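You operate a simulated robot arm through the tools that you are given. There is no shell and no other tool. Be economical: measure what you need, move in short steps, check, and stop when the job is done.

You are at the controls of a simulated robot arm. One attempt, no reset.

JOB
Fit the short post in the letter rack and stand the letters in the bay.
Fine: seat it in the free socket, then tap it home with the round mallet, then turn the cam lock; the mallet goes back where it stood. Set down upright: round mallet, bundle of letters.

Only the result counts: the job must be done as asked and must still hold three seconds after the hand-in. Knocking over, shifting, dropping, spilling or breaking anything else fails it.

ROBOT AND FRAMES
A 7-joint arm with a two-finger parallel gripper, fixed in place. Base frame: the origin is at the foot of the arm, x ahead of it, y to its left, z up. Readings come in m, degrees, newtons and seconds.
With the tool pointing down near the work surface it reaches from about 0.46 to 0.92 m from the base axis. Its first joint turns from -115.0 to 115.0 degrees. Payload 3.91 kg.
The tool frame sits at the grasp point between the pads (the TCP): z along the fingers, y along the line on which they close. The tips reach 0.03 m beyond it. The gripper opens to 0.11 m. The fingers are 0.02 m wide and 0.01 m thick; the gripper's body (0.048 by 0.112 m) begins 0.055 m behind the TCP.
Orientation is that of the tool frame in the base frame, as a unit quaternion [w, x, y, z]. With the fingers straight down and closing along the base's y, the tool's x points along the base's -x, its y along +y and its z along -z.

CONTROLS
- The arm moves only by the tool servo_tool. Its argument "commands" is a list of rows, each a list of 7 numbers: the shift along the tool's x, y, z in m, then the turn, a rotation vector about the tool's x, y, z in degrees, then the finger opening in m, from 0 to 0.11. In form: [[x, y, z, wx, wy, wz, hand], ...]. A call has 1 to 8 rows; each row is the pose to reach, as a shift and turn from the pose commanded when the call began, along the tool's axes at that moment. Each row takes 0.2 s and may step no farther than 0.05 m and 8.6 degrees from the row before; otherwise, or with a gripper value out of range, the whole call is refused. A pose out of reach is approached as far as the arm can. The call stops where the force on the tool passes 90 N (or 10 N more than at its start, if that is more) or the arm is blocked; 0.2 s more then pass. The fingers move at their own pace (about 0.153 m/s each) and stop on an object; they squeeze with about 28 N. The grip force told is the motor's: it shows also when the fingers shut on nothing. Time passes only in rows, and 0.2 s behind the last, so rows that repeat a pose let the fingers close. It gives the time, the measured TCP pose, the force on the tool (base axes), the opening and the grip force at its end, in the units of the frame above (readings bear some noise), with the torque about the TCP (base axes, N m) and any sound that the robot's microphone picked up, and new pictures: "show" is both (left out), scene, wrist or none.
- Cameras (640 x 400 px; columns grow to the right, rows downward): "scene" is fixed at [0.2205, -0.6524, 1.5414]; the picture's right is [0.82, -0.57, 0.00], its down [-0.34, -0.49, -0.81] and it looks along [0.46, 0.66, -0.59] (base axes); focal length 337 px, centre (320, 200). "wrist" rides on the gripper at [0.072, 0.017, -0.103] in the tool frame; the picture's right is [-0.23, 0.97, 0.00], its down [-0.76, -0.18, -0.62] and it looks along [-0.61, -0.14, 0.78] (tool axes); focal length 222 px, centre (320, 200). There is no depth. A picture from a camera that has moved, and an enlarged one, comes with that camera's place and axes in the base frame and with its lens.
- raise_lower(by): slides the trunk up (or, below 0, down) by that many m; the arm rides with it, the base frame stays. It gives what a move gives, with no picture.
- inspect(camera, box): a new picture of the part [left, top, right, bottom] of that camera's present view, enlarged. No time passes.
- hand_in(): hands the job in; it is judged then, once.

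Work in short steps. Places have to be worked out from the pictures, the camera data and where the tool is seen: move nearer, look again, correct. Check each grasp and each placing, and mend what went wrong. You have 120 turns and 200 pictures in all, those below and enlarged ones among them. Open the gripper and draw the arm clear of the work before you hand the job in, unless the task says otherwise; then end with one line.

The tools are called after ">>>" by a JSON object that holds its "name" and its "arguments". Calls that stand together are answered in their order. servo_tool: Moves the arm, as the interface text tells. Its arguments: {"type":"object","properties":{"commands":{"type":"array","items":{"type":"array","items":{"type":"number"}}},"show":{"type":"string","enum":["both","scene","wrist","none"]}},"required":["commands"]} The other tools are called the same way: raise_lower (by) slides the trunk up or down; inspect (camera, box) takes an enlarged picture of a part of a camera's view; hand_in () hands the job in.

At the start:

```text
clock: 0.0
ee_pos: [0.5214, -0.1927, 1.2626]
orientation: [-0.001, 0.0, 1.0, 0.0]
ft_force: [0.0, 0.3, -0.8]
wrist_torque: [0.03, 0.01, -0.03]
grip_width: 0.1096
finger_force: 0.0
trunk travel left (down, up): [-0.75, 0.24]
```

scene: 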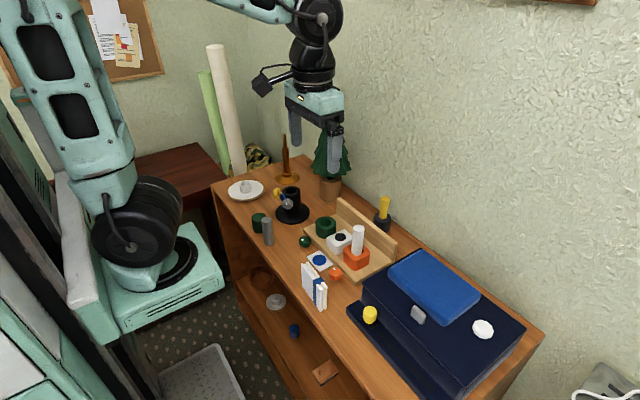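
wrist: 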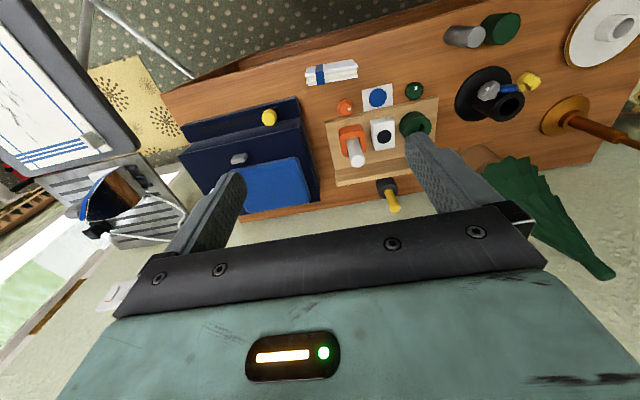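

I start with enlarged views of the work area to identify the items.

>>> {"name": "inspect", "arguments": {"camera": "scene", "box": [220, 160, 420, 310]}}

>>> {"name": "inspect", "arguments": {"camera": "wrist", "box": [280, 40, 540, 220]}}

```text
2.67 times, centred on (320, 235) of scene
camera zoom: at [0.2205, -0.6524, 1.5414], right [0.82, -0.57, 0.0], down [-0.34, -0.49, -0.81], along [0.46, 0.66, -0.59], focal length 899 px, centre (320, 107)
```

zoom: 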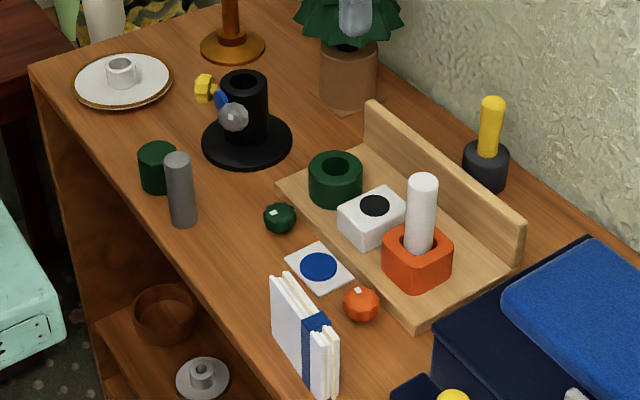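

```text
2.22 times, centred on (410, 130) of wrist
camera zoom: at [0.448, -0.1753, 1.3665], right [0.23, 0.97, 0.0], down [0.76, -0.18, 0.62], along [0.61, -0.14, -0.78], focal length 494 px, centre (120, 356)
```

zoom: 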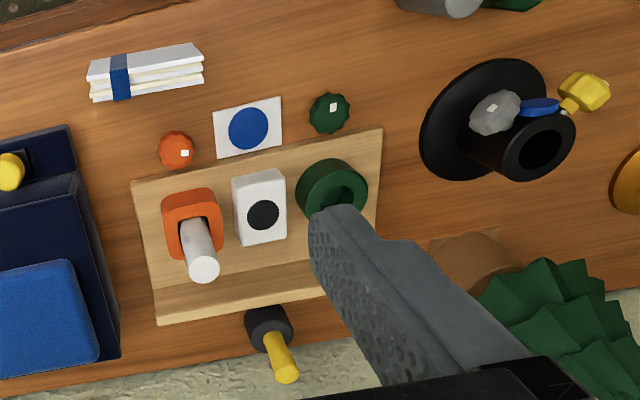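

The table top is at roughly z 0.78, and the rack sits around (0.7, -0.06). I lower the trunk for a closer look.

>>> {"name": "raise_lower", "arguments": {"by": -0.2}}

>>> {"name": "servo_tool", "arguments": {"commands": [[0, 0.04, 0, 0, 0, 0, 0.11], [0, 0.08, 0, 0, 0, 0, 0.11], [0, 0.12, 0, 0, 0, 0, 0.11]], "show": "wrist"}}

>>> {"name": "inspect", "arguments": {"camera": "wrist", "box": [200, 20, 420, 170]}}

>>> {"name": "inspect", "arguments": {"camera": "wrist", "box": [400, 0, 640, 150]}}

```text
clock: 2.2
ee_pos: [0.5206, -0.1929, 1.0619]
orientation: [-0.001, 0.001, 1.0, 0.0]
ft_force: [-0.8, -0.6, -0.7]
wrist_torque: [-0.03, -0.02, 0.0]
grip_width: 0.1102
finger_force: 0.1
trunk travel left (down, up): [-0.55, 0.44]
```

```text
clock: 3.0
ee_pos: [0.5197, -0.0733, 1.0607]
orientation: [0.0, 0.0, 1.0, -0.001]
ft_force: [-0.1, 0.4, -0.4]
wrist_torque: [0.06, 0.02, 0.0]
grip_width: 0.1099
finger_force: 0.0
trunk travel left (down, up): [-0.55, 0.44]
camera wrist: at [0.4473, -0.0562, 1.1652], right [0.23, 0.97, 0.0], down [0.76, -0.18, 0.62], along [0.61, -0.14, -0.78], focal length 222 px, centre (320, 200)
```

wrist: 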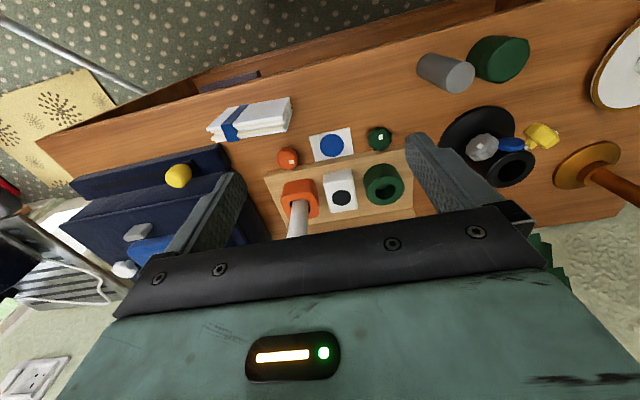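

```text
2.67 times, centred on (310, 95) of wrist
camera zoom: at [0.4473, -0.0562, 1.1652], right [0.23, 0.97, 0.0], down [0.76, -0.18, 0.62], along [0.61, -0.14, -0.78], focal length 592 px, centre (347, 480)
```

zoom: 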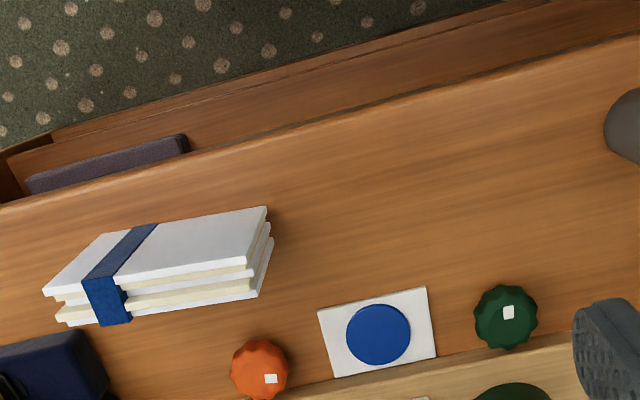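

```text
2.67 times, centred on (520, 75) of wrist
camera zoom: at [0.4473, -0.0562, 1.1652], right [0.23, 0.97, 0.0], down [0.76, -0.18, 0.62], along [0.61, -0.14, -0.78], focal length 592 px, centre (-213, 533)
```

zoom: 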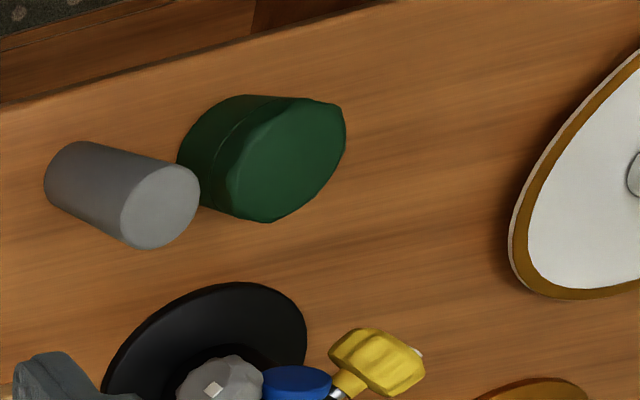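

I zoom on the rack and on the stand.

>>> {"name": "inspect", "arguments": {"camera": "wrist", "box": [250, 110, 430, 240]}}

>>> {"name": "inspect", "arguments": {"camera": "wrist", "box": [420, 90, 580, 200]}}

>>> {"name": "inspect", "arguments": {"camera": "scene", "box": [300, 195, 400, 290]}}

>>> {"name": "inspect", "arguments": {"camera": "scene", "box": [240, 170, 320, 250]}}

```text
3.08 times, centred on (340, 175) of wrist
camera zoom: at [0.4473, -0.0562, 1.1652], right [0.23, 0.97, 0.0], down [0.76, -0.18, 0.62], along [0.61, -0.14, -0.78], focal length 684 px, centre (258, 277)
```

zoom: 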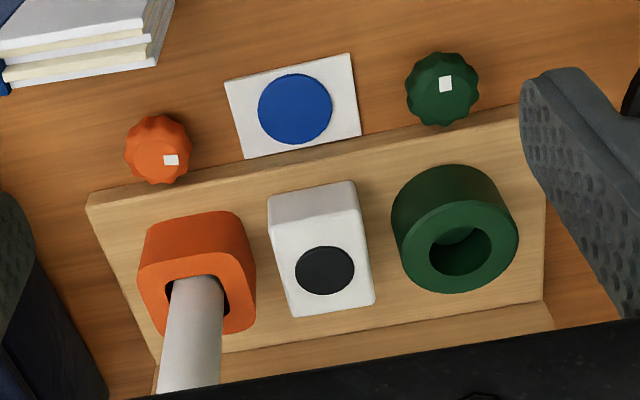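

```text
3.64 times, centred on (500, 145) of wrist
camera zoom: at [0.4473, -0.0562, 1.1652], right [0.23, 0.97, 0.0], down [0.76, -0.18, 0.62], along [0.61, -0.14, -0.78], focal length 808 px, centre (-334, 400)
```

zoom: 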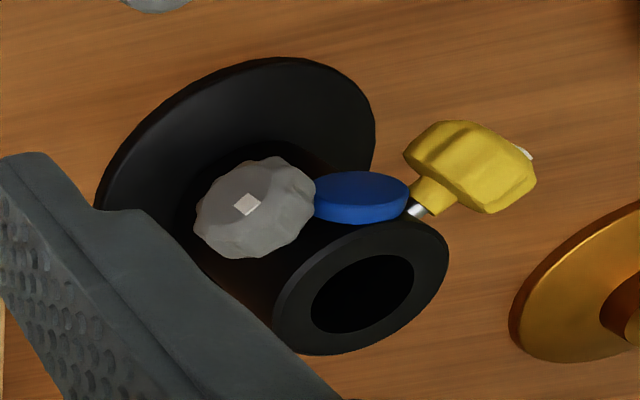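

```text
4.21 times, centred on (350, 242) of scene
camera zoom: at [0.2205, -0.6524, 1.5414], right [0.82, -0.57, 0.0], down [-0.34, -0.49, -0.81], along [0.46, 0.66, -0.59], focal length 1419 px, centre (194, 21)
```

zoom: 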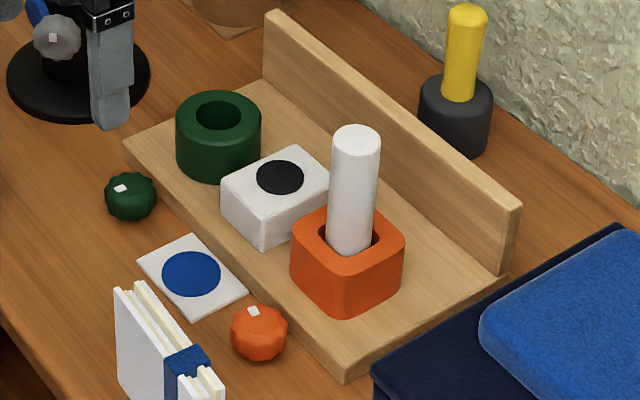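

```text
5.00 times, centred on (280, 210) of scene
camera zoom: at [0.2205, -0.6524, 1.5414], right [0.82, -0.57, 0.0], down [-0.34, -0.49, -0.81], along [0.46, 0.66, -0.59], focal length 1685 px, centre (520, 150)
```

zoom: 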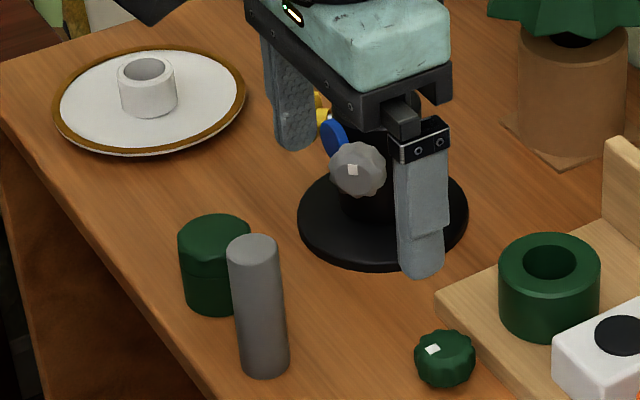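

The free socket is the green ring with the green cam beside it, and the grey cylinder is the post. The mallet is the black head with the yellow handle near the wall. I move above the post for a measurement.

>>> {"name": "servo_tool", "arguments": {"commands": [[-0.005, 0.04, 0.02, 0, 0, 0, 0.11], [-0.01, 0.08, 0.04, 0, 0, 0, 0.11], [-0.015, 0.12, 0.06, 0, 0, 0, 0.11], [-0.018, 0.163, 0.08, 0, 0, 0, 0.11]], "show": "both"}}

```text
clock: 4.0
ee_pos: [0.5383, 0.0907, 0.9842]
orientation: [0.0, 0.0, 1.0, 0.0]
ft_force: [0.6, 0.2, -0.3]
wrist_torque: [0.03, 0.01, -0.02]
grip_width: 0.1099
finger_force: 0.1
trunk travel left (down, up): [-0.55, 0.44]
camera wrist: at [0.4651, 0.1083, 1.0885], right [0.23, 0.97, 0.0], down [0.76, -0.18, 0.62], along [0.61, -0.14, -0.78], focal length 222 px, centre (320, 200)
```

scene: 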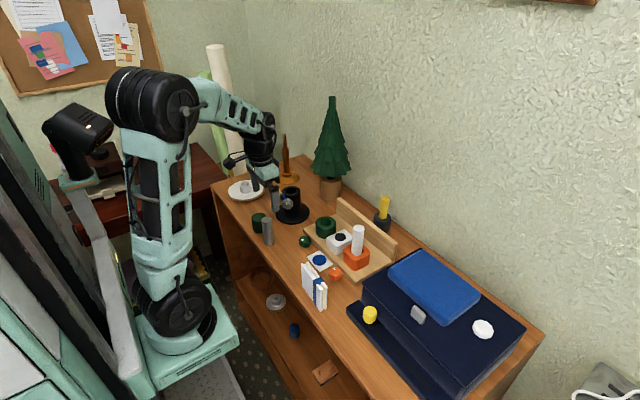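
wrist: 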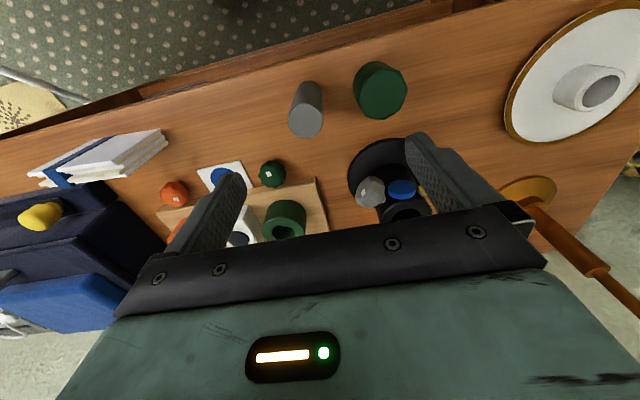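

Post top is at about (0.534, 0.081, 0.89). I go lower and centre on it.

>>> {"name": "servo_tool", "arguments": {"commands": [[0.002, -0.005, 0.025, 0, 0, 0, 0.11], [0.004, -0.01, 0.05, 0, 0, 0, 0.11]], "show": "wrist"}}

>>> {"name": "inspect", "arguments": {"camera": "wrist", "box": [220, 40, 420, 240]}}

```text
clock: 4.6
ee_pos: [0.5352, 0.0807, 0.9331]
orientation: [0.0, -0.001, 1.0, 0.0]
ft_force: [-0.6, -0.5, -0.2]
wrist_torque: [0.01, -0.03, -0.01]
grip_width: 0.1101
finger_force: 0.0
trunk travel left (down, up): [-0.55, 0.44]
camera wrist: at [0.4616, 0.0987, 1.0379], right [0.23, 0.97, 0.0], down [0.76, -0.18, 0.62], along [0.61, -0.14, -0.78], focal length 222 px, centre (320, 200)
```

wrist: 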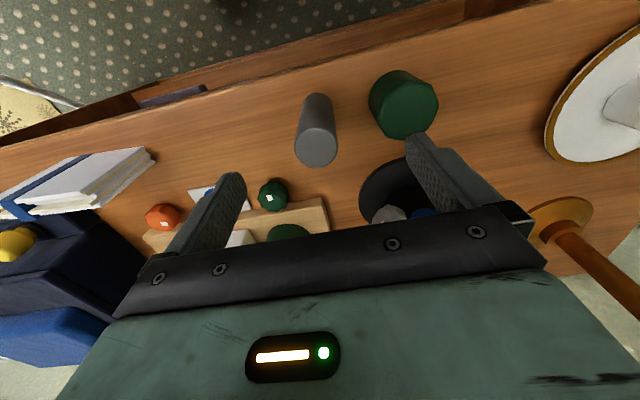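

```text
2.00 times, centred on (320, 140) of wrist
camera zoom: at [0.4616, 0.0987, 1.0379], right [0.23, 0.97, 0.0], down [0.76, -0.18, 0.62], along [0.61, -0.14, -0.78], focal length 444 px, centre (320, 320)
```

zoom: 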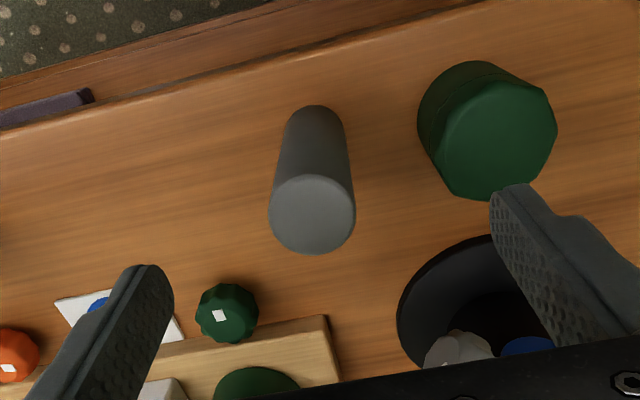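

Post top estimated at (0.5355, 0.0795, 0.877). I narrow the fingers so as to miss the green jar, descend and grip near the top.

>>> {"name": "servo_tool", "arguments": {"commands": [[0, -0.001, 0, 0, 0, 0, 0.056], [0, -0.001, 0, 0, 0, 0, 0.056], [0, -0.001, 0.03, 0, 0, 0, 0.056], [0, -0.001, 0.05, 0, 0, 0, 0.056], [0, -0.001, 0.066, 0, 0, 0, 0.056]], "show": "both"}}

>>> {"name": "inspect", "arguments": {"camera": "scene", "box": [220, 170, 320, 260]}}

```text
clock: 5.8
ee_pos: [0.5352, 0.0789, 0.8657]
orientation: [0.0, 0.0, 1.0, 0.0]
ft_force: [-1.0, -0.4, 0.2]
wrist_torque: [-0.01, 0.02, -0.05]
grip_width: 0.0562
finger_force: 0.2
trunk travel left (down, up): [-0.55, 0.44]
camera wrist: at [0.4622, 0.0959, 0.9709], right [0.23, 0.97, 0.0], down [0.76, -0.18, 0.62], along [0.61, -0.14, -0.78], focal length 222 px, centre (320, 200)
```

scene: 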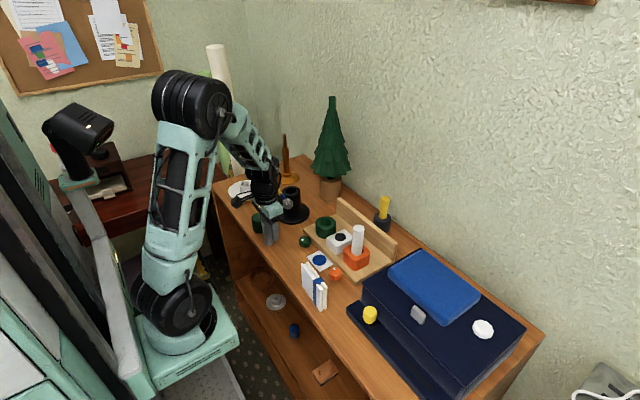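
wrist: 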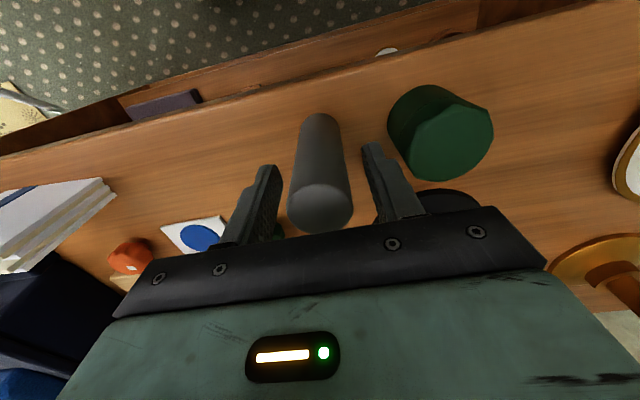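

```text
4.44 times, centred on (270, 215) of scene
camera zoom: at [0.2205, -0.6524, 1.5414], right [0.82, -0.57, 0.0], down [-0.34, -0.49, -0.81], along [0.46, 0.66, -0.59], focal length 1498 px, centre (542, 133)
```

zoom: 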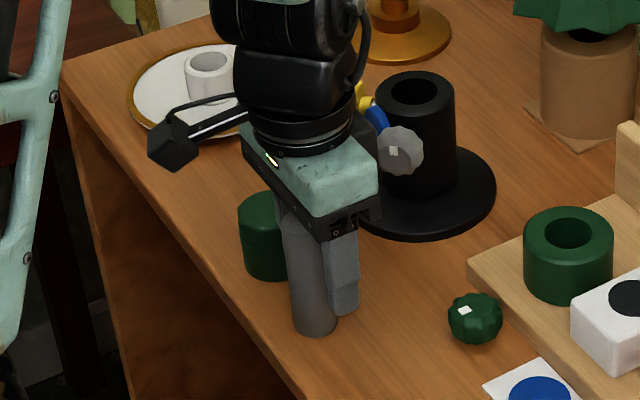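

The fingers straddle the post. I close and lift slightly.

>>> {"name": "servo_tool", "arguments": {"commands": [[-0.002, 0, 0, 0, 0, 0, 0.056], [-0.002, 0, 0, 0, 0, 0, 0.02], [-0.002, 0, 0, 0, 0, 0, 0.02], [-0.002, 0, 0, 0, 0, 0, 0.02], [-0.002, 0, -0.04, 0, 0, 0, 0.02], [-0.002, 0, -0.08, 0, 0, 0, 0.02]], "show": "both"}}

>>> {"name": "inspect", "arguments": {"camera": "scene", "box": [220, 150, 320, 240]}}

```text
clock: 7.2
ee_pos: [0.5362, 0.0804, 0.9464]
orientation: [0.0, 0.0, 1.0, -0.001]
ft_force: [0.1, -0.4, -0.4]
wrist_torque: [0.0, 0.04, -0.03]
grip_width: 0.0298
finger_force: 27.9
trunk travel left (down, up): [-0.55, 0.44]
camera wrist: at [0.4638, 0.097, 1.0505], right [0.23, 0.97, 0.0], down [0.76, -0.18, 0.62], along [0.61, -0.14, -0.78], focal length 222 px, centre (320, 200)
```

scene: 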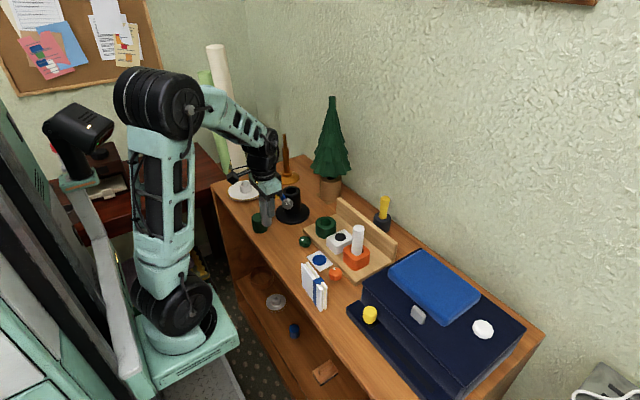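
wrist: 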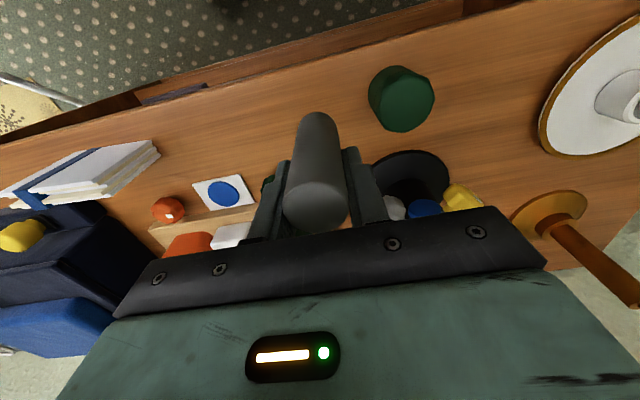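

```text
4.44 times, centred on (270, 195) of scene
camera zoom: at [0.2205, -0.6524, 1.5414], right [0.82, -0.57, 0.0], down [-0.34, -0.49, -0.81], along [0.46, 0.66, -0.59], focal length 1498 px, centre (542, 222)
```

zoom: 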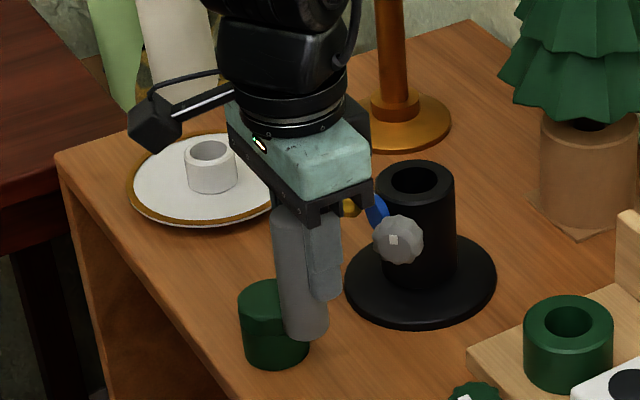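

Post gripped (0.030 m wide). I estimate the ring top centre at (0.700, 0.002, 0.852), so I carry the post above it.

>>> {"name": "servo_tool", "arguments": {"commands": [[0, 0, -0.035, 0, 0, 0, 0.02], [-0.04, -0.018, -0.04, 0, 0, 0, 0.02], [-0.08, -0.036, -0.04, 0, 0, 0, 0.02], [-0.12, -0.056, -0.04, 0, 0, 0, 0.02], [-0.164, -0.078, -0.04, 0, 0, 0, 0.02], [-0.164, -0.078, -0.04, 0, 0, 0, 0.02]], "show": "both"}}

>>> {"name": "inspect", "arguments": {"camera": "wrist", "box": [220, 40, 420, 240]}}

>>> {"name": "inspect", "arguments": {"camera": "scene", "box": [280, 170, 400, 280]}}

```text
clock: 8.6
ee_pos: [0.7013, -0.0006, 0.9861]
orientation: [0.0, 0.001, 1.0, 0.0]
ft_force: [-0.2, 0.3, -0.4]
wrist_torque: [0.01, 0.01, 0.02]
grip_width: 0.0298
finger_force: 27.7
trunk travel left (down, up): [-0.55, 0.44]
camera wrist: at [0.6285, 0.0177, 1.0911], right [0.23, 0.97, 0.0], down [0.76, -0.18, 0.62], along [0.61, -0.14, -0.78], focal length 222 px, centre (320, 200)
```

scene: 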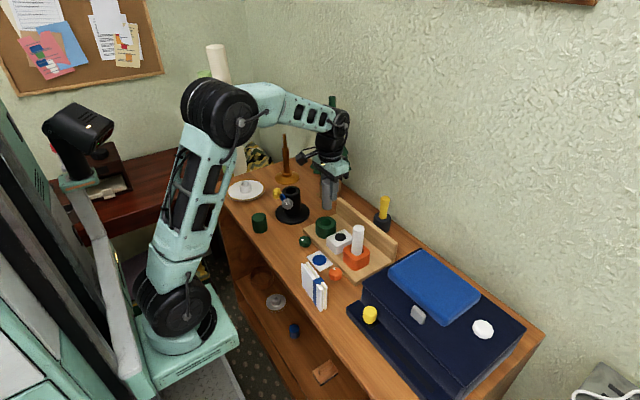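
wrist: 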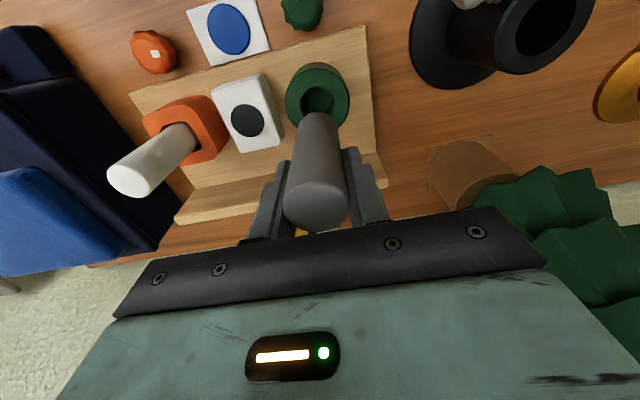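

```text
2.00 times, centred on (320, 140) of wrist
camera zoom: at [0.6285, 0.0177, 1.0911], right [0.23, 0.97, 0.0], down [0.76, -0.18, 0.62], along [0.61, -0.14, -0.78], focal length 444 px, centre (320, 320)
```

zoom: 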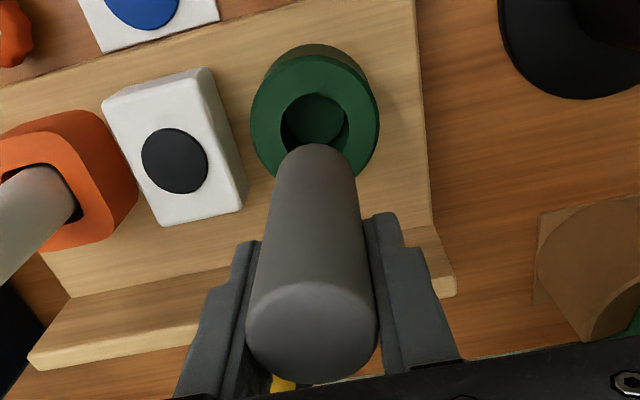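

```text
3.64 times, centred on (340, 225) of scene
camera zoom: at [0.2205, -0.6524, 1.5414], right [0.82, -0.57, 0.0], down [-0.34, -0.49, -0.81], along [0.46, 0.66, -0.59], focal length 1226 px, centre (247, 109)
```

zoom: 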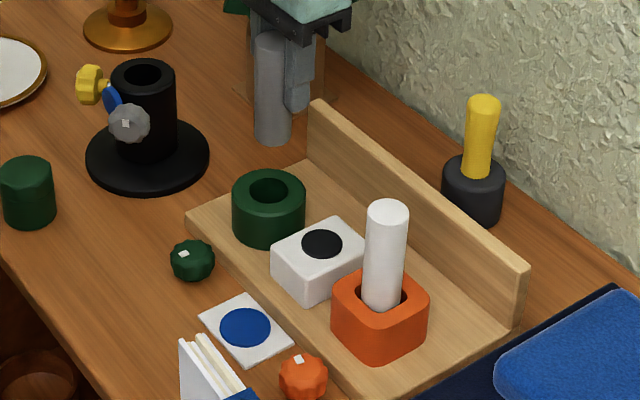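

Better triangulation gives ring top at about (0.683, 0.003, 0.87) and the post axis about 8 mm behind the TCP at x 0.693. I shift by -10 mm in x and +2 mm in y, then lower to just above the rim.

>>> {"name": "servo_tool", "arguments": {"commands": [[0.01, 0.002, 0, 0, 0, 0, 0.02], [0.01, 0.002, 0.025, 0, 0, 0, 0.02], [0.01, 0.002, 0.042, 0, 0, 0, 0.02], [0.01, 0.002, 0.042, 0, 0, 0, 0.02]], "show": "none"}}

>>> {"name": "inspect", "arguments": {"camera": "wrist", "box": [240, 60, 400, 220]}}

>>> {"name": "inspect", "arguments": {"camera": "scene", "box": [290, 190, 370, 260]}}

```text
clock: 9.6
ee_pos: [0.6907, 0.0036, 0.9443]
orientation: [0.0, 0.0, 1.0, 0.0]
ft_force: [0.3, -0.1, -1.7]
wrist_torque: [0.01, 0.0, 0.0]
grip_width: 0.0299
finger_force: 28.2
trunk travel left (down, up): [-0.55, 0.44]
```

```text
2.50 times, centred on (320, 140) of wrist
camera zoom: at [0.6181, 0.0205, 1.0491], right [0.23, 0.97, 0.0], down [0.76, -0.18, 0.62], along [0.61, -0.14, -0.78], focal length 555 px, centre (320, 350)
```

zoom: 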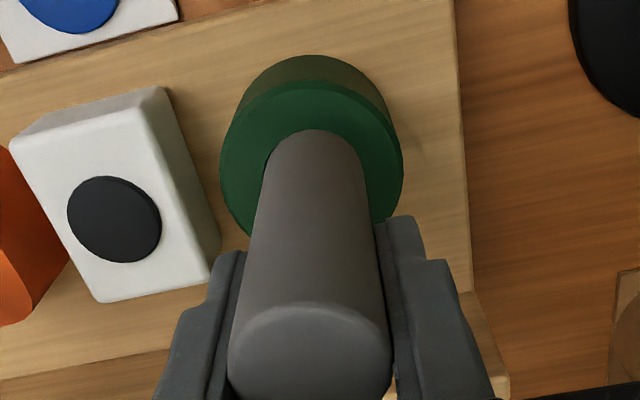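

```text
5.71 times, centred on (330, 225) of scene
camera zoom: at [0.2205, -0.6524, 1.5414], right [0.82, -0.57, 0.0], down [-0.34, -0.49, -0.81], along [0.46, 0.66, -0.59], focal length 1926 px, centre (263, 57)
```

zoom: 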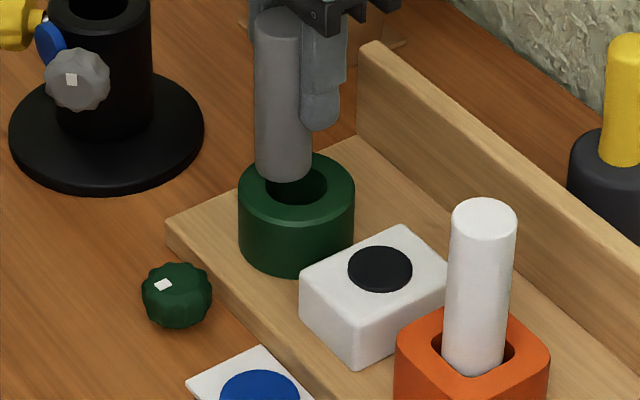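

Close, but the post needs a few millimetres in +x. I shift, lower a little, and look again.

>>> {"name": "servo_tool", "arguments": {"commands": [[-0.004, -0.001, 0, 0, 0, 0, 0.02], [-0.004, -0.001, 0.008, 0, 0, 0, 0.02], [-0.004, -0.001, 0.008, 0, 0, 0, 0.02]], "show": "none"}}

>>> {"name": "inspect", "arguments": {"camera": "wrist", "box": [270, 70, 370, 170]}}

>>> {"name": "inspect", "arguments": {"camera": "scene", "box": [305, 195, 355, 245]}}

```text
clock: 10.4
ee_pos: [0.6952, 0.0015, 0.9368]
orientation: [0.0, -0.001, 1.0, -0.001]
ft_force: [0.3, 0.1, -0.7]
wrist_torque: [0.02, -0.04, 0.03]
grip_width: 0.0294
finger_force: 27.9
trunk travel left (down, up): [-0.55, 0.44]
```

```text
4.00 times, centred on (320, 120) of wrist
camera zoom: at [0.6218, 0.0195, 1.0408], right [0.23, 0.97, 0.0], down [0.76, -0.18, 0.62], along [0.61, -0.14, -0.78], focal length 888 px, centre (320, 520)
```

zoom: 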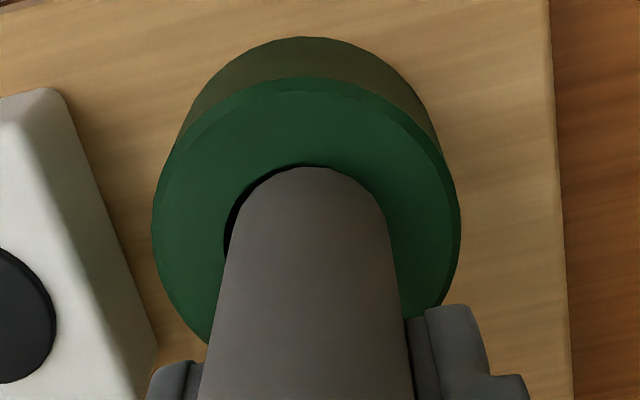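

```text
8.00 times, centred on (330, 220) of scene
camera zoom: at [0.2205, -0.6524, 1.5414], right [0.82, -0.57, 0.0], down [-0.34, -0.49, -0.81], along [0.46, 0.66, -0.59], focal length 2697 px, centre (240, 40)
```

zoom: 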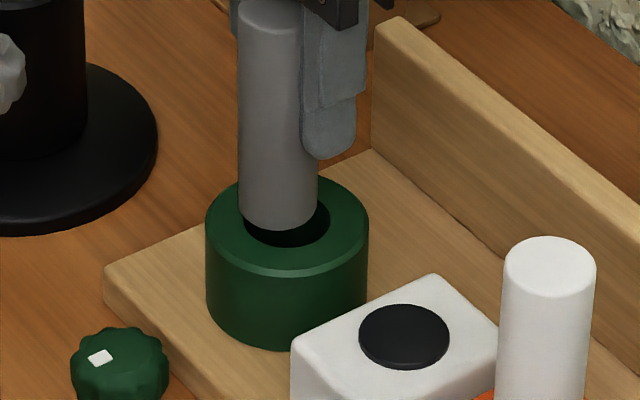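

Alignment is nearly right; I add +3.5 mm x and -1 mm y, then lower gently with the force in view.

>>> {"name": "servo_tool", "arguments": {"commands": [[-0.0035, -0.001, 0, 0, 0, 0, 0.02], [-0.0035, -0.001, 0.004, 0, 0, 0, 0.02], [-0.0035, -0.001, 0.008, 0, 0, 0, 0.02], [-0.0035, -0.001, 0.011, 0, 0, 0, 0.02], [-0.0035, -0.001, 0.011, 0, 0, 0, 0.02]], "show": "none"}}

>>> {"name": "inspect", "arguments": {"camera": "wrist", "box": [270, 70, 370, 170]}}

>>> {"name": "inspect", "arguments": {"camera": "scene", "box": [305, 195, 355, 245]}}

```text
clock: 11.6
ee_pos: [0.6984, 0.0006, 0.9249]
orientation: [0.0, 0.0, 1.0, 0.0]
ft_force: [0.7, 0.2, -0.1]
wrist_torque: [0.02, 0.03, 0.0]
grip_width: 0.0299
finger_force: 28.2
trunk travel left (down, up): [-0.55, 0.44]
```

```text
4.00 times, centred on (320, 120) of wrist
camera zoom: at [0.6255, 0.0187, 1.0295], right [0.23, 0.97, 0.0], down [0.76, -0.18, 0.62], along [0.61, -0.14, -0.78], focal length 888 px, centre (320, 520)
```

zoom: 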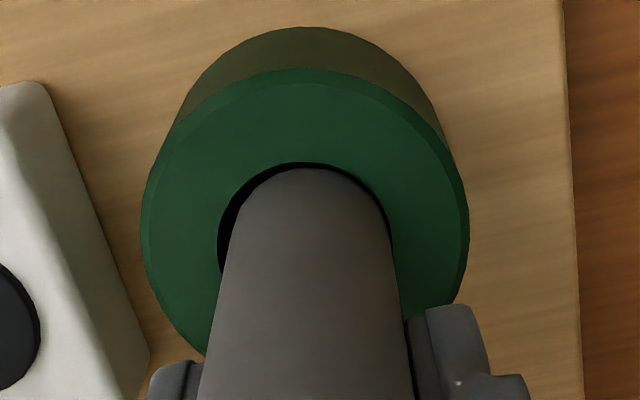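

```text
8.00 times, centred on (330, 220) of scene
camera zoom: at [0.2205, -0.6524, 1.5414], right [0.82, -0.57, 0.0], down [-0.34, -0.49, -0.81], along [0.46, 0.66, -0.59], focal length 2697 px, centre (240, 40)
```

zoom: 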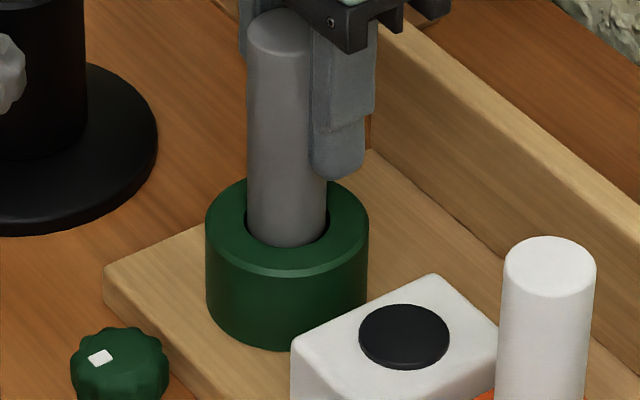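

The post bottom is entering the bore without force. I nudge -0.7 mm in y and lower 12 mm more.

>>> {"name": "servo_tool", "arguments": {"commands": [[0, -0.0007, 0.003, 0, 0, 0, 0.02], [0, -0.0007, 0.006, 0, 0, 0, 0.02], [0, -0.0007, 0.009, 0, 0, 0, 0.02], [0, -0.0007, 0.012, 0, 0, 0, 0.02]], "show": "none"}}

>>> {"name": "inspect", "arguments": {"camera": "scene", "box": [305, 195, 355, 245]}}

```text
clock: 12.6
ee_pos: [0.6985, 0.0008, 0.9143]
orientation: [0.0, 0.001, 1.0, 0.0]
ft_force: [-0.2, -0.2, -0.7]
wrist_torque: [0.0, 0.0, -0.02]
grip_width: 0.0298
finger_force: 28.2
trunk travel left (down, up): [-0.55, 0.44]
```

```text
8.00 times, centred on (330, 220) of scene
camera zoom: at [0.2205, -0.6524, 1.5414], right [0.82, -0.57, 0.0], down [-0.34, -0.49, -0.81], along [0.46, 0.66, -0.59], focal length 2697 px, centre (240, 40)
```

zoom: 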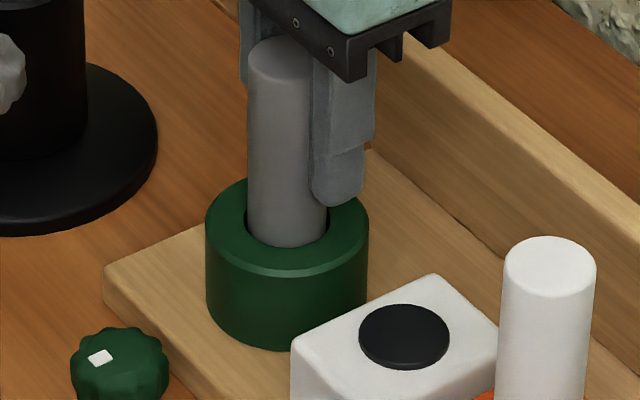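

It slides in freely. I continue down.

>>> {"name": "servo_tool", "arguments": {"commands": [[0, 0, 0.003, 0, 0, 0, 0.02], [0, 0, 0.006, 0, 0, 0, 0.02], [0, 0, 0.009, 0, 0, 0, 0.02]], "show": "none"}}

>>> {"name": "inspect", "arguments": {"camera": "scene", "box": [305, 195, 355, 245]}}

```text
clock: 13.4
ee_pos: [0.6992, 0.0014, 0.9047]
orientation: [0.0, -0.001, 1.0, 0.001]
ft_force: [0.5, 0.2, -0.7]
wrist_torque: [-0.02, 0.0, 0.04]
grip_width: 0.03
finger_force: 27.7
trunk travel left (down, up): [-0.55, 0.44]
```

```text
8.00 times, centred on (330, 220) of scene
camera zoom: at [0.2205, -0.6524, 1.5414], right [0.82, -0.57, 0.0], down [-0.34, -0.49, -0.81], along [0.46, 0.66, -0.59], focal length 2697 px, centre (240, 40)
```

zoom: 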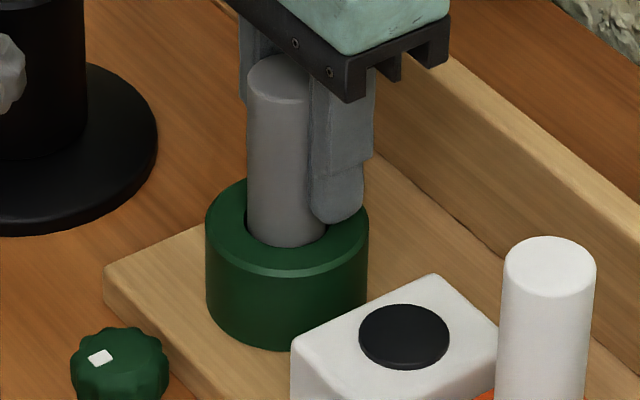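

The fingertips are close to the ring top. I open here, which leaves the post standing in the bore, and rise a little.

>>> {"name": "servo_tool", "arguments": {"commands": [[0, 0, 0, 0, 0, 0, 0.05], [0, 0, 0, 0, 0, 0, 0.05], [0, 0, 0, 0, 0, 0, 0.05], [0.008, 0, -0.01, 0, 0, 0, 0.05]], "show": "wrist"}}

>>> {"name": "inspect", "arguments": {"camera": "scene", "box": [305, 195, 355, 245]}}

```text
clock: 14.4
ee_pos: [0.6898, 0.0006, 0.9141]
orientation: [0.0, 0.0, 1.0, 0.0]
ft_force: [-0.4, 0.6, 0.2]
wrist_torque: [-0.03, 0.01, -0.01]
grip_width: 0.0503
finger_force: 0.1
trunk travel left (down, up): [-0.55, 0.44]
camera wrist: at [0.6171, 0.0187, 1.0182], right [0.23, 0.97, 0.0], down [0.76, -0.18, 0.62], along [0.61, -0.14, -0.78], focal length 222 px, centre (320, 200)
```

wrist: 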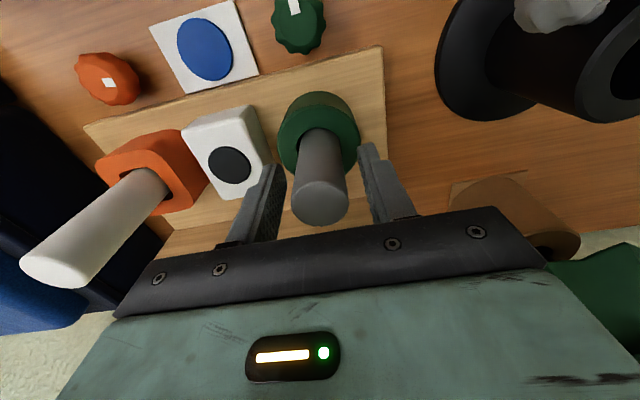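

```text
8.00 times, centred on (330, 220) of scene
camera zoom: at [0.2205, -0.6524, 1.5414], right [0.82, -0.57, 0.0], down [-0.34, -0.49, -0.81], along [0.46, 0.66, -0.59], focal length 2697 px, centre (240, 40)
```

zoom: 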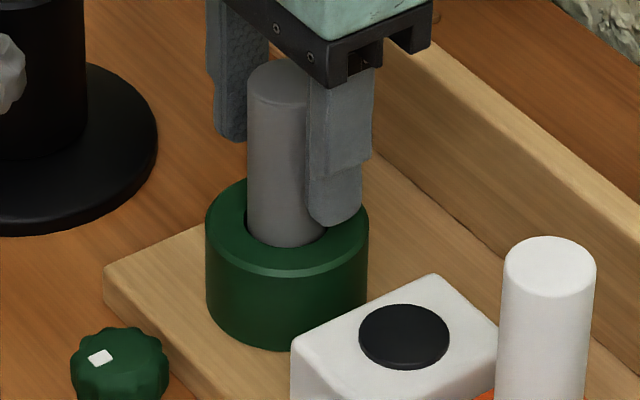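

The post dropped a bit further and stands in the socket. I go up and over to view the mallet, at roughly (0.868, -0.072).

>>> {"name": "servo_tool", "arguments": {"commands": [[0, 0, -0.04, 0, 0, 0, 0.06], [0, 0, -0.08, 0, 0, 0, 0.08], [-0.03, -0.02, -0.1, 0, 0, 0, 0.08], [-0.07, -0.04, -0.1, 0, 0, 0, 0.08], [-0.11, -0.06, -0.1, 0, 0, 0, 0.08], [-0.13, -0.073, -0.1, 0, 0, 0, 0.08]], "show": "both"}}

>>> {"name": "inspect", "arguments": {"camera": "wrist", "box": [220, 40, 420, 240]}}

```text
clock: 15.8
ee_pos: [0.8204, -0.0732, 1.015]
orientation: [-0.001, 0.0, 1.0, 0.001]
ft_force: [-0.5, 0.6, 1.5]
wrist_torque: [-0.02, 0.02, 0.0]
grip_width: 0.0798
finger_force: 0.1
trunk travel left (down, up): [-0.55, 0.44]
camera wrist: at [0.7472, -0.0558, 1.1199], right [0.23, 0.97, 0.0], down [0.76, -0.18, 0.62], along [0.61, -0.14, -0.78], focal length 222 px, centre (320, 200)
```

scene: 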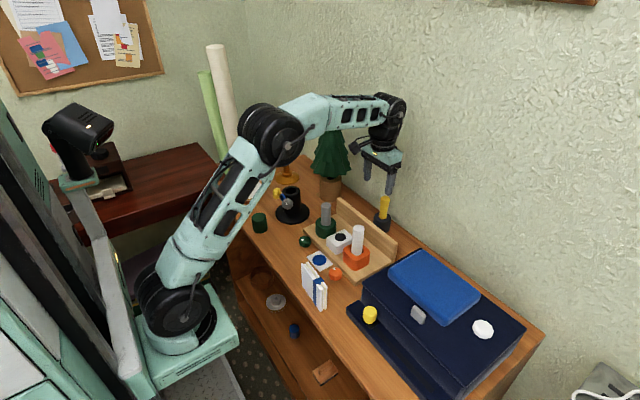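
wrist: 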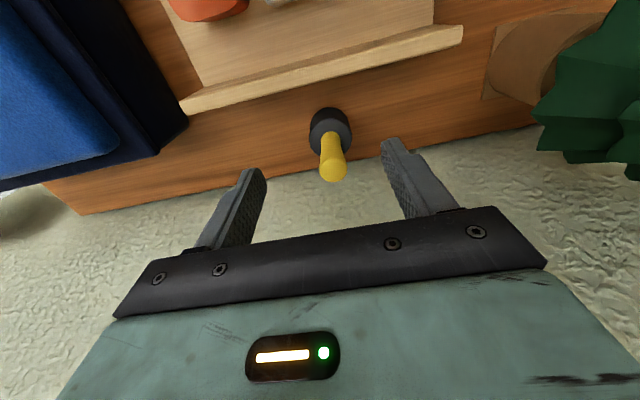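

```text
2.00 times, centred on (320, 140) of wrist
camera zoom: at [0.7472, -0.0558, 1.1199], right [0.23, 0.97, 0.0], down [0.76, -0.18, 0.62], along [0.61, -0.14, -0.78], focal length 444 px, centre (320, 320)
```

zoom: 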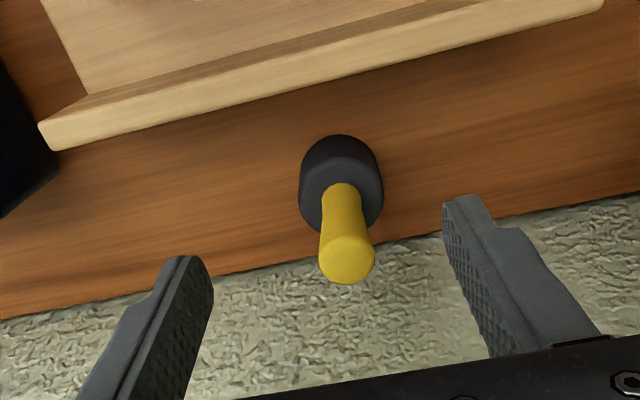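

Handle top is around (0.871, -0.069, 0.914). I move above it and look again.

>>> {"name": "servo_tool", "arguments": {"commands": [[-0.025, 0.002, 0.01, 0, 0, 0, 0.08], [-0.049, 0.003, 0.045, 0, 0, 0, 0.08], [-0.049, 0.003, 0.045, 0, 0, 0, 0.08]], "show": "wrist"}}

>>> {"name": "inspect", "arguments": {"camera": "scene", "box": [340, 150, 420, 240]}}

```text
clock: 16.6
ee_pos: [0.8683, -0.071, 0.9689]
orientation: [0.0, 0.0, 1.0, 0.0]
ft_force: [0.3, -0.6, 0.2]
wrist_torque: [-0.03, 0.01, -0.01]
grip_width: 0.0801
finger_force: 0.1
trunk travel left (down, up): [-0.55, 0.44]
camera wrist: at [0.7962, -0.053, 1.0745], right [0.23, 0.97, 0.0], down [0.76, -0.18, 0.62], along [0.61, -0.14, -0.78], focal length 222 px, centre (320, 200)
```

wrist: 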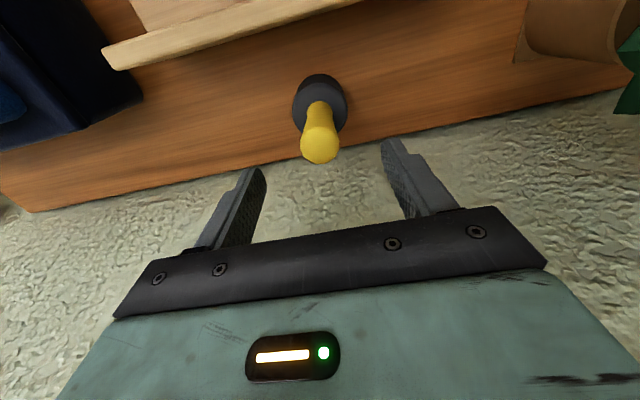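

```text
4.44 times, centred on (380, 195) of scene
camera zoom: at [0.2205, -0.6524, 1.5414], right [0.82, -0.57, 0.0], down [-0.34, -0.49, -0.81], along [0.46, 0.66, -0.59], focal length 1498 px, centre (53, 222)
```

zoom: 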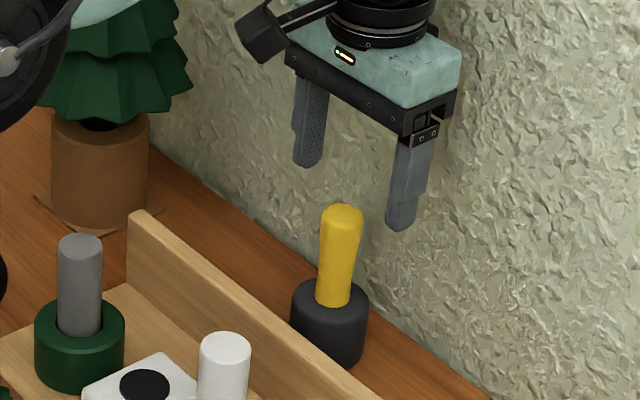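

Two rays agree on the handle top at (0.866, -0.069, 0.922). I descend with the fingers round the handle and close.

>>> {"name": "servo_tool", "arguments": {"commands": [[0.001, 0.002, 0.03, 0, 0, 0, 0.07], [0.001, 0.002, 0.06, 0, 0, 0, 0.07], [0.001, 0.002, 0.072, 0, 0, 0, 0.07], [0.001, 0.002, 0.072, 0, 0, 0, 0.07]], "show": "wrist"}}

>>> {"name": "inspect", "arguments": {"camera": "scene", "box": [340, 160, 420, 250]}}

```text
clock: 17.6
ee_pos: [0.8681, -0.0668, 0.8974]
orientation: [0.0, 0.001, 1.0, 0.0]
ft_force: [0.2, 0.2, 0.9]
wrist_torque: [0.03, -0.02, -0.01]
grip_width: 0.0703
finger_force: 0.0
trunk travel left (down, up): [-0.55, 0.44]
camera wrist: at [0.7953, -0.0494, 1.0014], right [0.23, 0.97, 0.0], down [0.76, -0.18, 0.62], along [0.61, -0.14, -0.78], focal length 222 px, centre (320, 200)
```

wrist: 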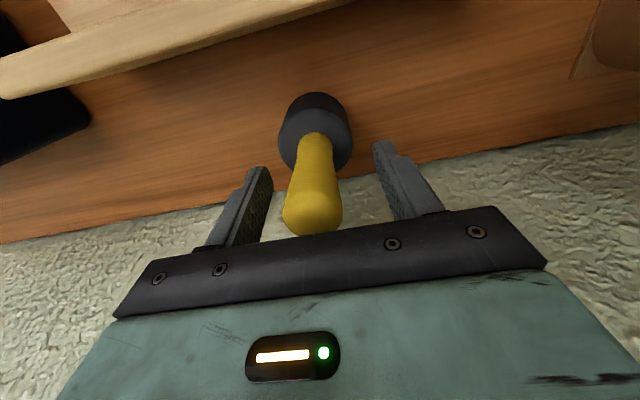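

```text
4.44 times, centred on (380, 205) of scene
camera zoom: at [0.2205, -0.6524, 1.5414], right [0.82, -0.57, 0.0], down [-0.34, -0.49, -0.81], along [0.46, 0.66, -0.59], focal length 1498 px, centre (53, 178)
```

zoom: 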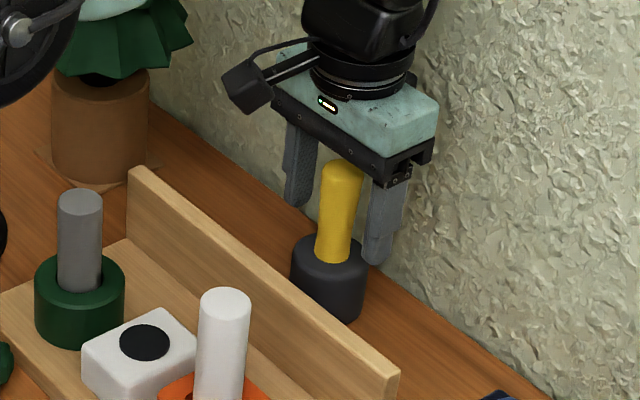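

The fingers straddle the handle. I shift 3 mm back in x, close, and then lift straight up.

>>> {"name": "servo_tool", "arguments": {"commands": [[0.003, -0.001, 0, 0, 0, 0, 0.05], [0.003, -0.001, 0, 0, 0, 0, 0.015], [0.003, -0.001, 0, 0, 0, 0, 0.01], [0.003, -0.001, 0, 0, 0, 0, 0.01], [0.003, -0.001, 0, 0, 0, 0, 0.01]], "show": "wrist"}}

>>> {"name": "inspect", "arguments": {"camera": "scene", "box": [340, 160, 420, 250]}}

```text
clock: 18.8
ee_pos: [0.8651, -0.0684, 0.8965]
orientation: [0.0, 0.0, 1.0, 0.0]
ft_force: [-0.4, 0.4, 0.4]
wrist_torque: [0.15, -0.04, 0.03]
grip_width: 0.0277
finger_force: 28.8
trunk travel left (down, up): [-0.55, 0.44]
camera wrist: at [0.7922, -0.0508, 1.0014], right [0.23, 0.97, 0.0], down [0.76, -0.18, 0.62], along [0.61, -0.14, -0.78], focal length 222 px, centre (320, 200)
```

wrist: 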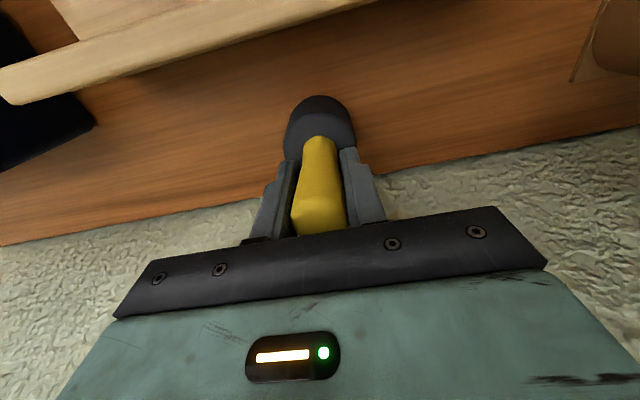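

```text
4.44 times, centred on (380, 205) of scene
camera zoom: at [0.2205, -0.6524, 1.5414], right [0.82, -0.57, 0.0], down [-0.34, -0.49, -0.81], along [0.46, 0.66, -0.59], focal length 1498 px, centre (53, 178)
```

zoom: 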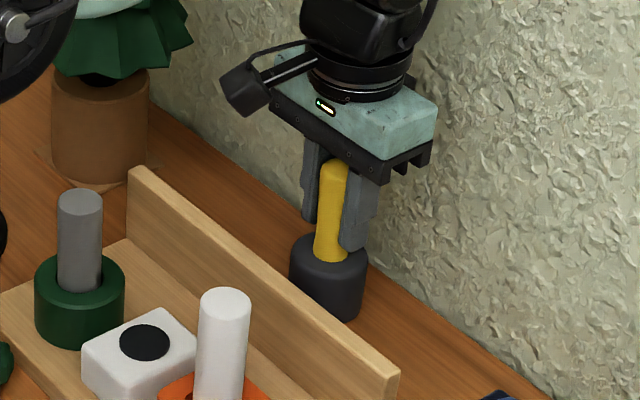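

Handle gripped at TCP (0.865, -0.068, 0.8965), which I note for the return. I lift it high and carry it above the post.

>>> {"name": "servo_tool", "arguments": {"commands": [[0, 0, -0.03, 0, 0, 0, 0.01], [0, 0, -0.07, 0, 0, 0, 0.01], [0, 0, -0.11, 0, 0, 0, 0.01], [0, 0, -0.15, 0, 0, 0, 0.01], [0.04, 0.016, -0.16, 0, 0, 0, 0.01], [0.085, 0.034, -0.16, 0, 0, 0, 0.01], [0.13, 0.052, -0.16, 0, 0, 0, 0.01], [0.173, 0.069, -0.16, 0, 0, 0, 0.01]], "show": "wrist"}}

>>> {"name": "inspect", "arguments": {"camera": "scene", "box": [290, 140, 390, 250]}}

```text
clock: 20.6
ee_pos: [0.6916, -0.0006, 1.0563]
orientation: [-0.001, 0.001, 1.0, 0.0]
ft_force: [1.1, 0.3, -5.6]
wrist_torque: [-0.02, 0.02, -0.02]
grip_width: 0.0275
finger_force: 28.3
trunk travel left (down, up): [-0.55, 0.44]
camera wrist: at [0.6196, 0.0167, 1.1605], right [0.23, 0.97, 0.0], down [0.76, -0.18, 0.62], along [0.61, -0.14, -0.78], focal length 222 px, centre (320, 200)
```

wrist: 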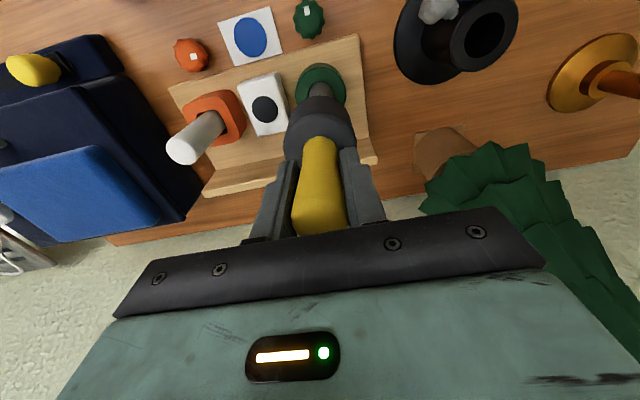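

```text
3.64 times, centred on (340, 195) of scene
camera zoom: at [0.2205, -0.6524, 1.5414], right [0.82, -0.57, 0.0], down [-0.34, -0.49, -0.81], along [0.46, 0.66, -0.59], focal length 1226 px, centre (247, 218)
```

zoom: 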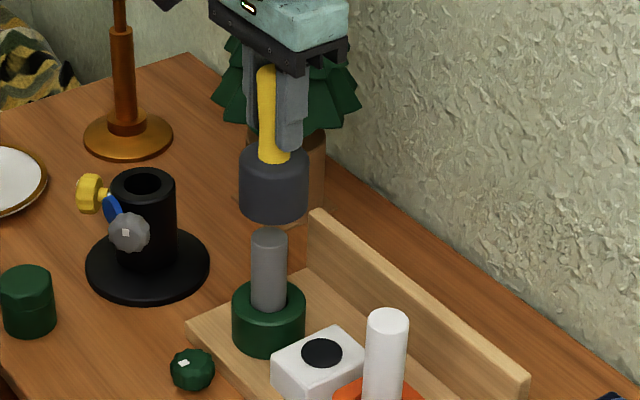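

The mallet head hangs directly above the post. I lower it until contact.

>>> {"name": "servo_tool", "arguments": {"commands": [[0, 0, 0.015, 0, 0, 0, 0.01], [0, 0, 0.025, 0, 0, 0, 0.01], [0, 0, 0.032, 0, 0, 0, 0.01]], "show": "none"}}

>>> {"name": "inspect", "arguments": {"camera": "scene", "box": [300, 170, 370, 250]}}

>>> {"name": "inspect", "arguments": {"camera": "wrist", "box": [260, 40, 380, 160]}}

```text
clock: 21.4
ee_pos: [0.6933, 0.0005, 1.0258]
orientation: [0.001, 0.0, 1.0, 0.001]
ft_force: [-0.8, 0.3, 1.7]
wrist_torque: [-0.04, 0.11, -0.04]
grip_width: 0.0277
finger_force: 28.0
trunk travel left (down, up): [-0.55, 0.44]
```

```text
5.00 times, centred on (335, 210) of scene
camera zoom: at [0.2205, -0.6524, 1.5414], right [0.82, -0.57, 0.0], down [-0.34, -0.49, -0.81], along [0.46, 0.66, -0.59], focal length 1685 px, centre (245, 150)
```

zoom: 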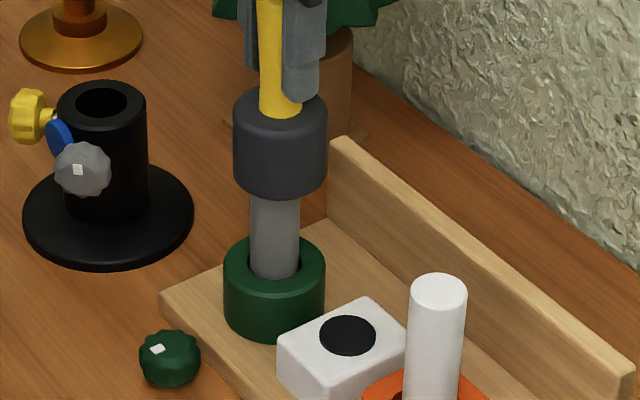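

```text
3.33 times, centred on (320, 100) of wrist
camera zoom: at [0.6194, 0.0178, 1.1301], right [0.23, 0.97, 0.0], down [0.76, -0.18, 0.62], along [0.61, -0.14, -0.78], focal length 740 px, centre (320, 533)
```

zoom: 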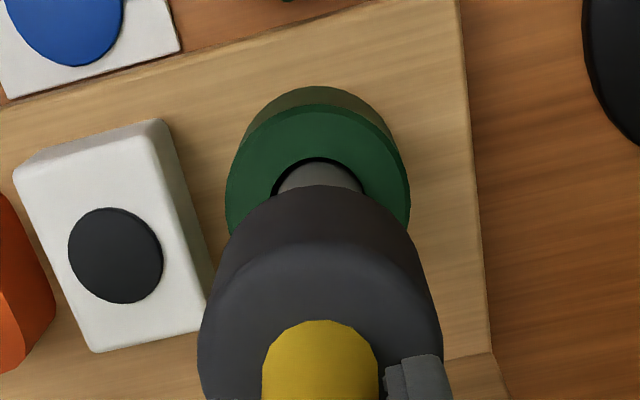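

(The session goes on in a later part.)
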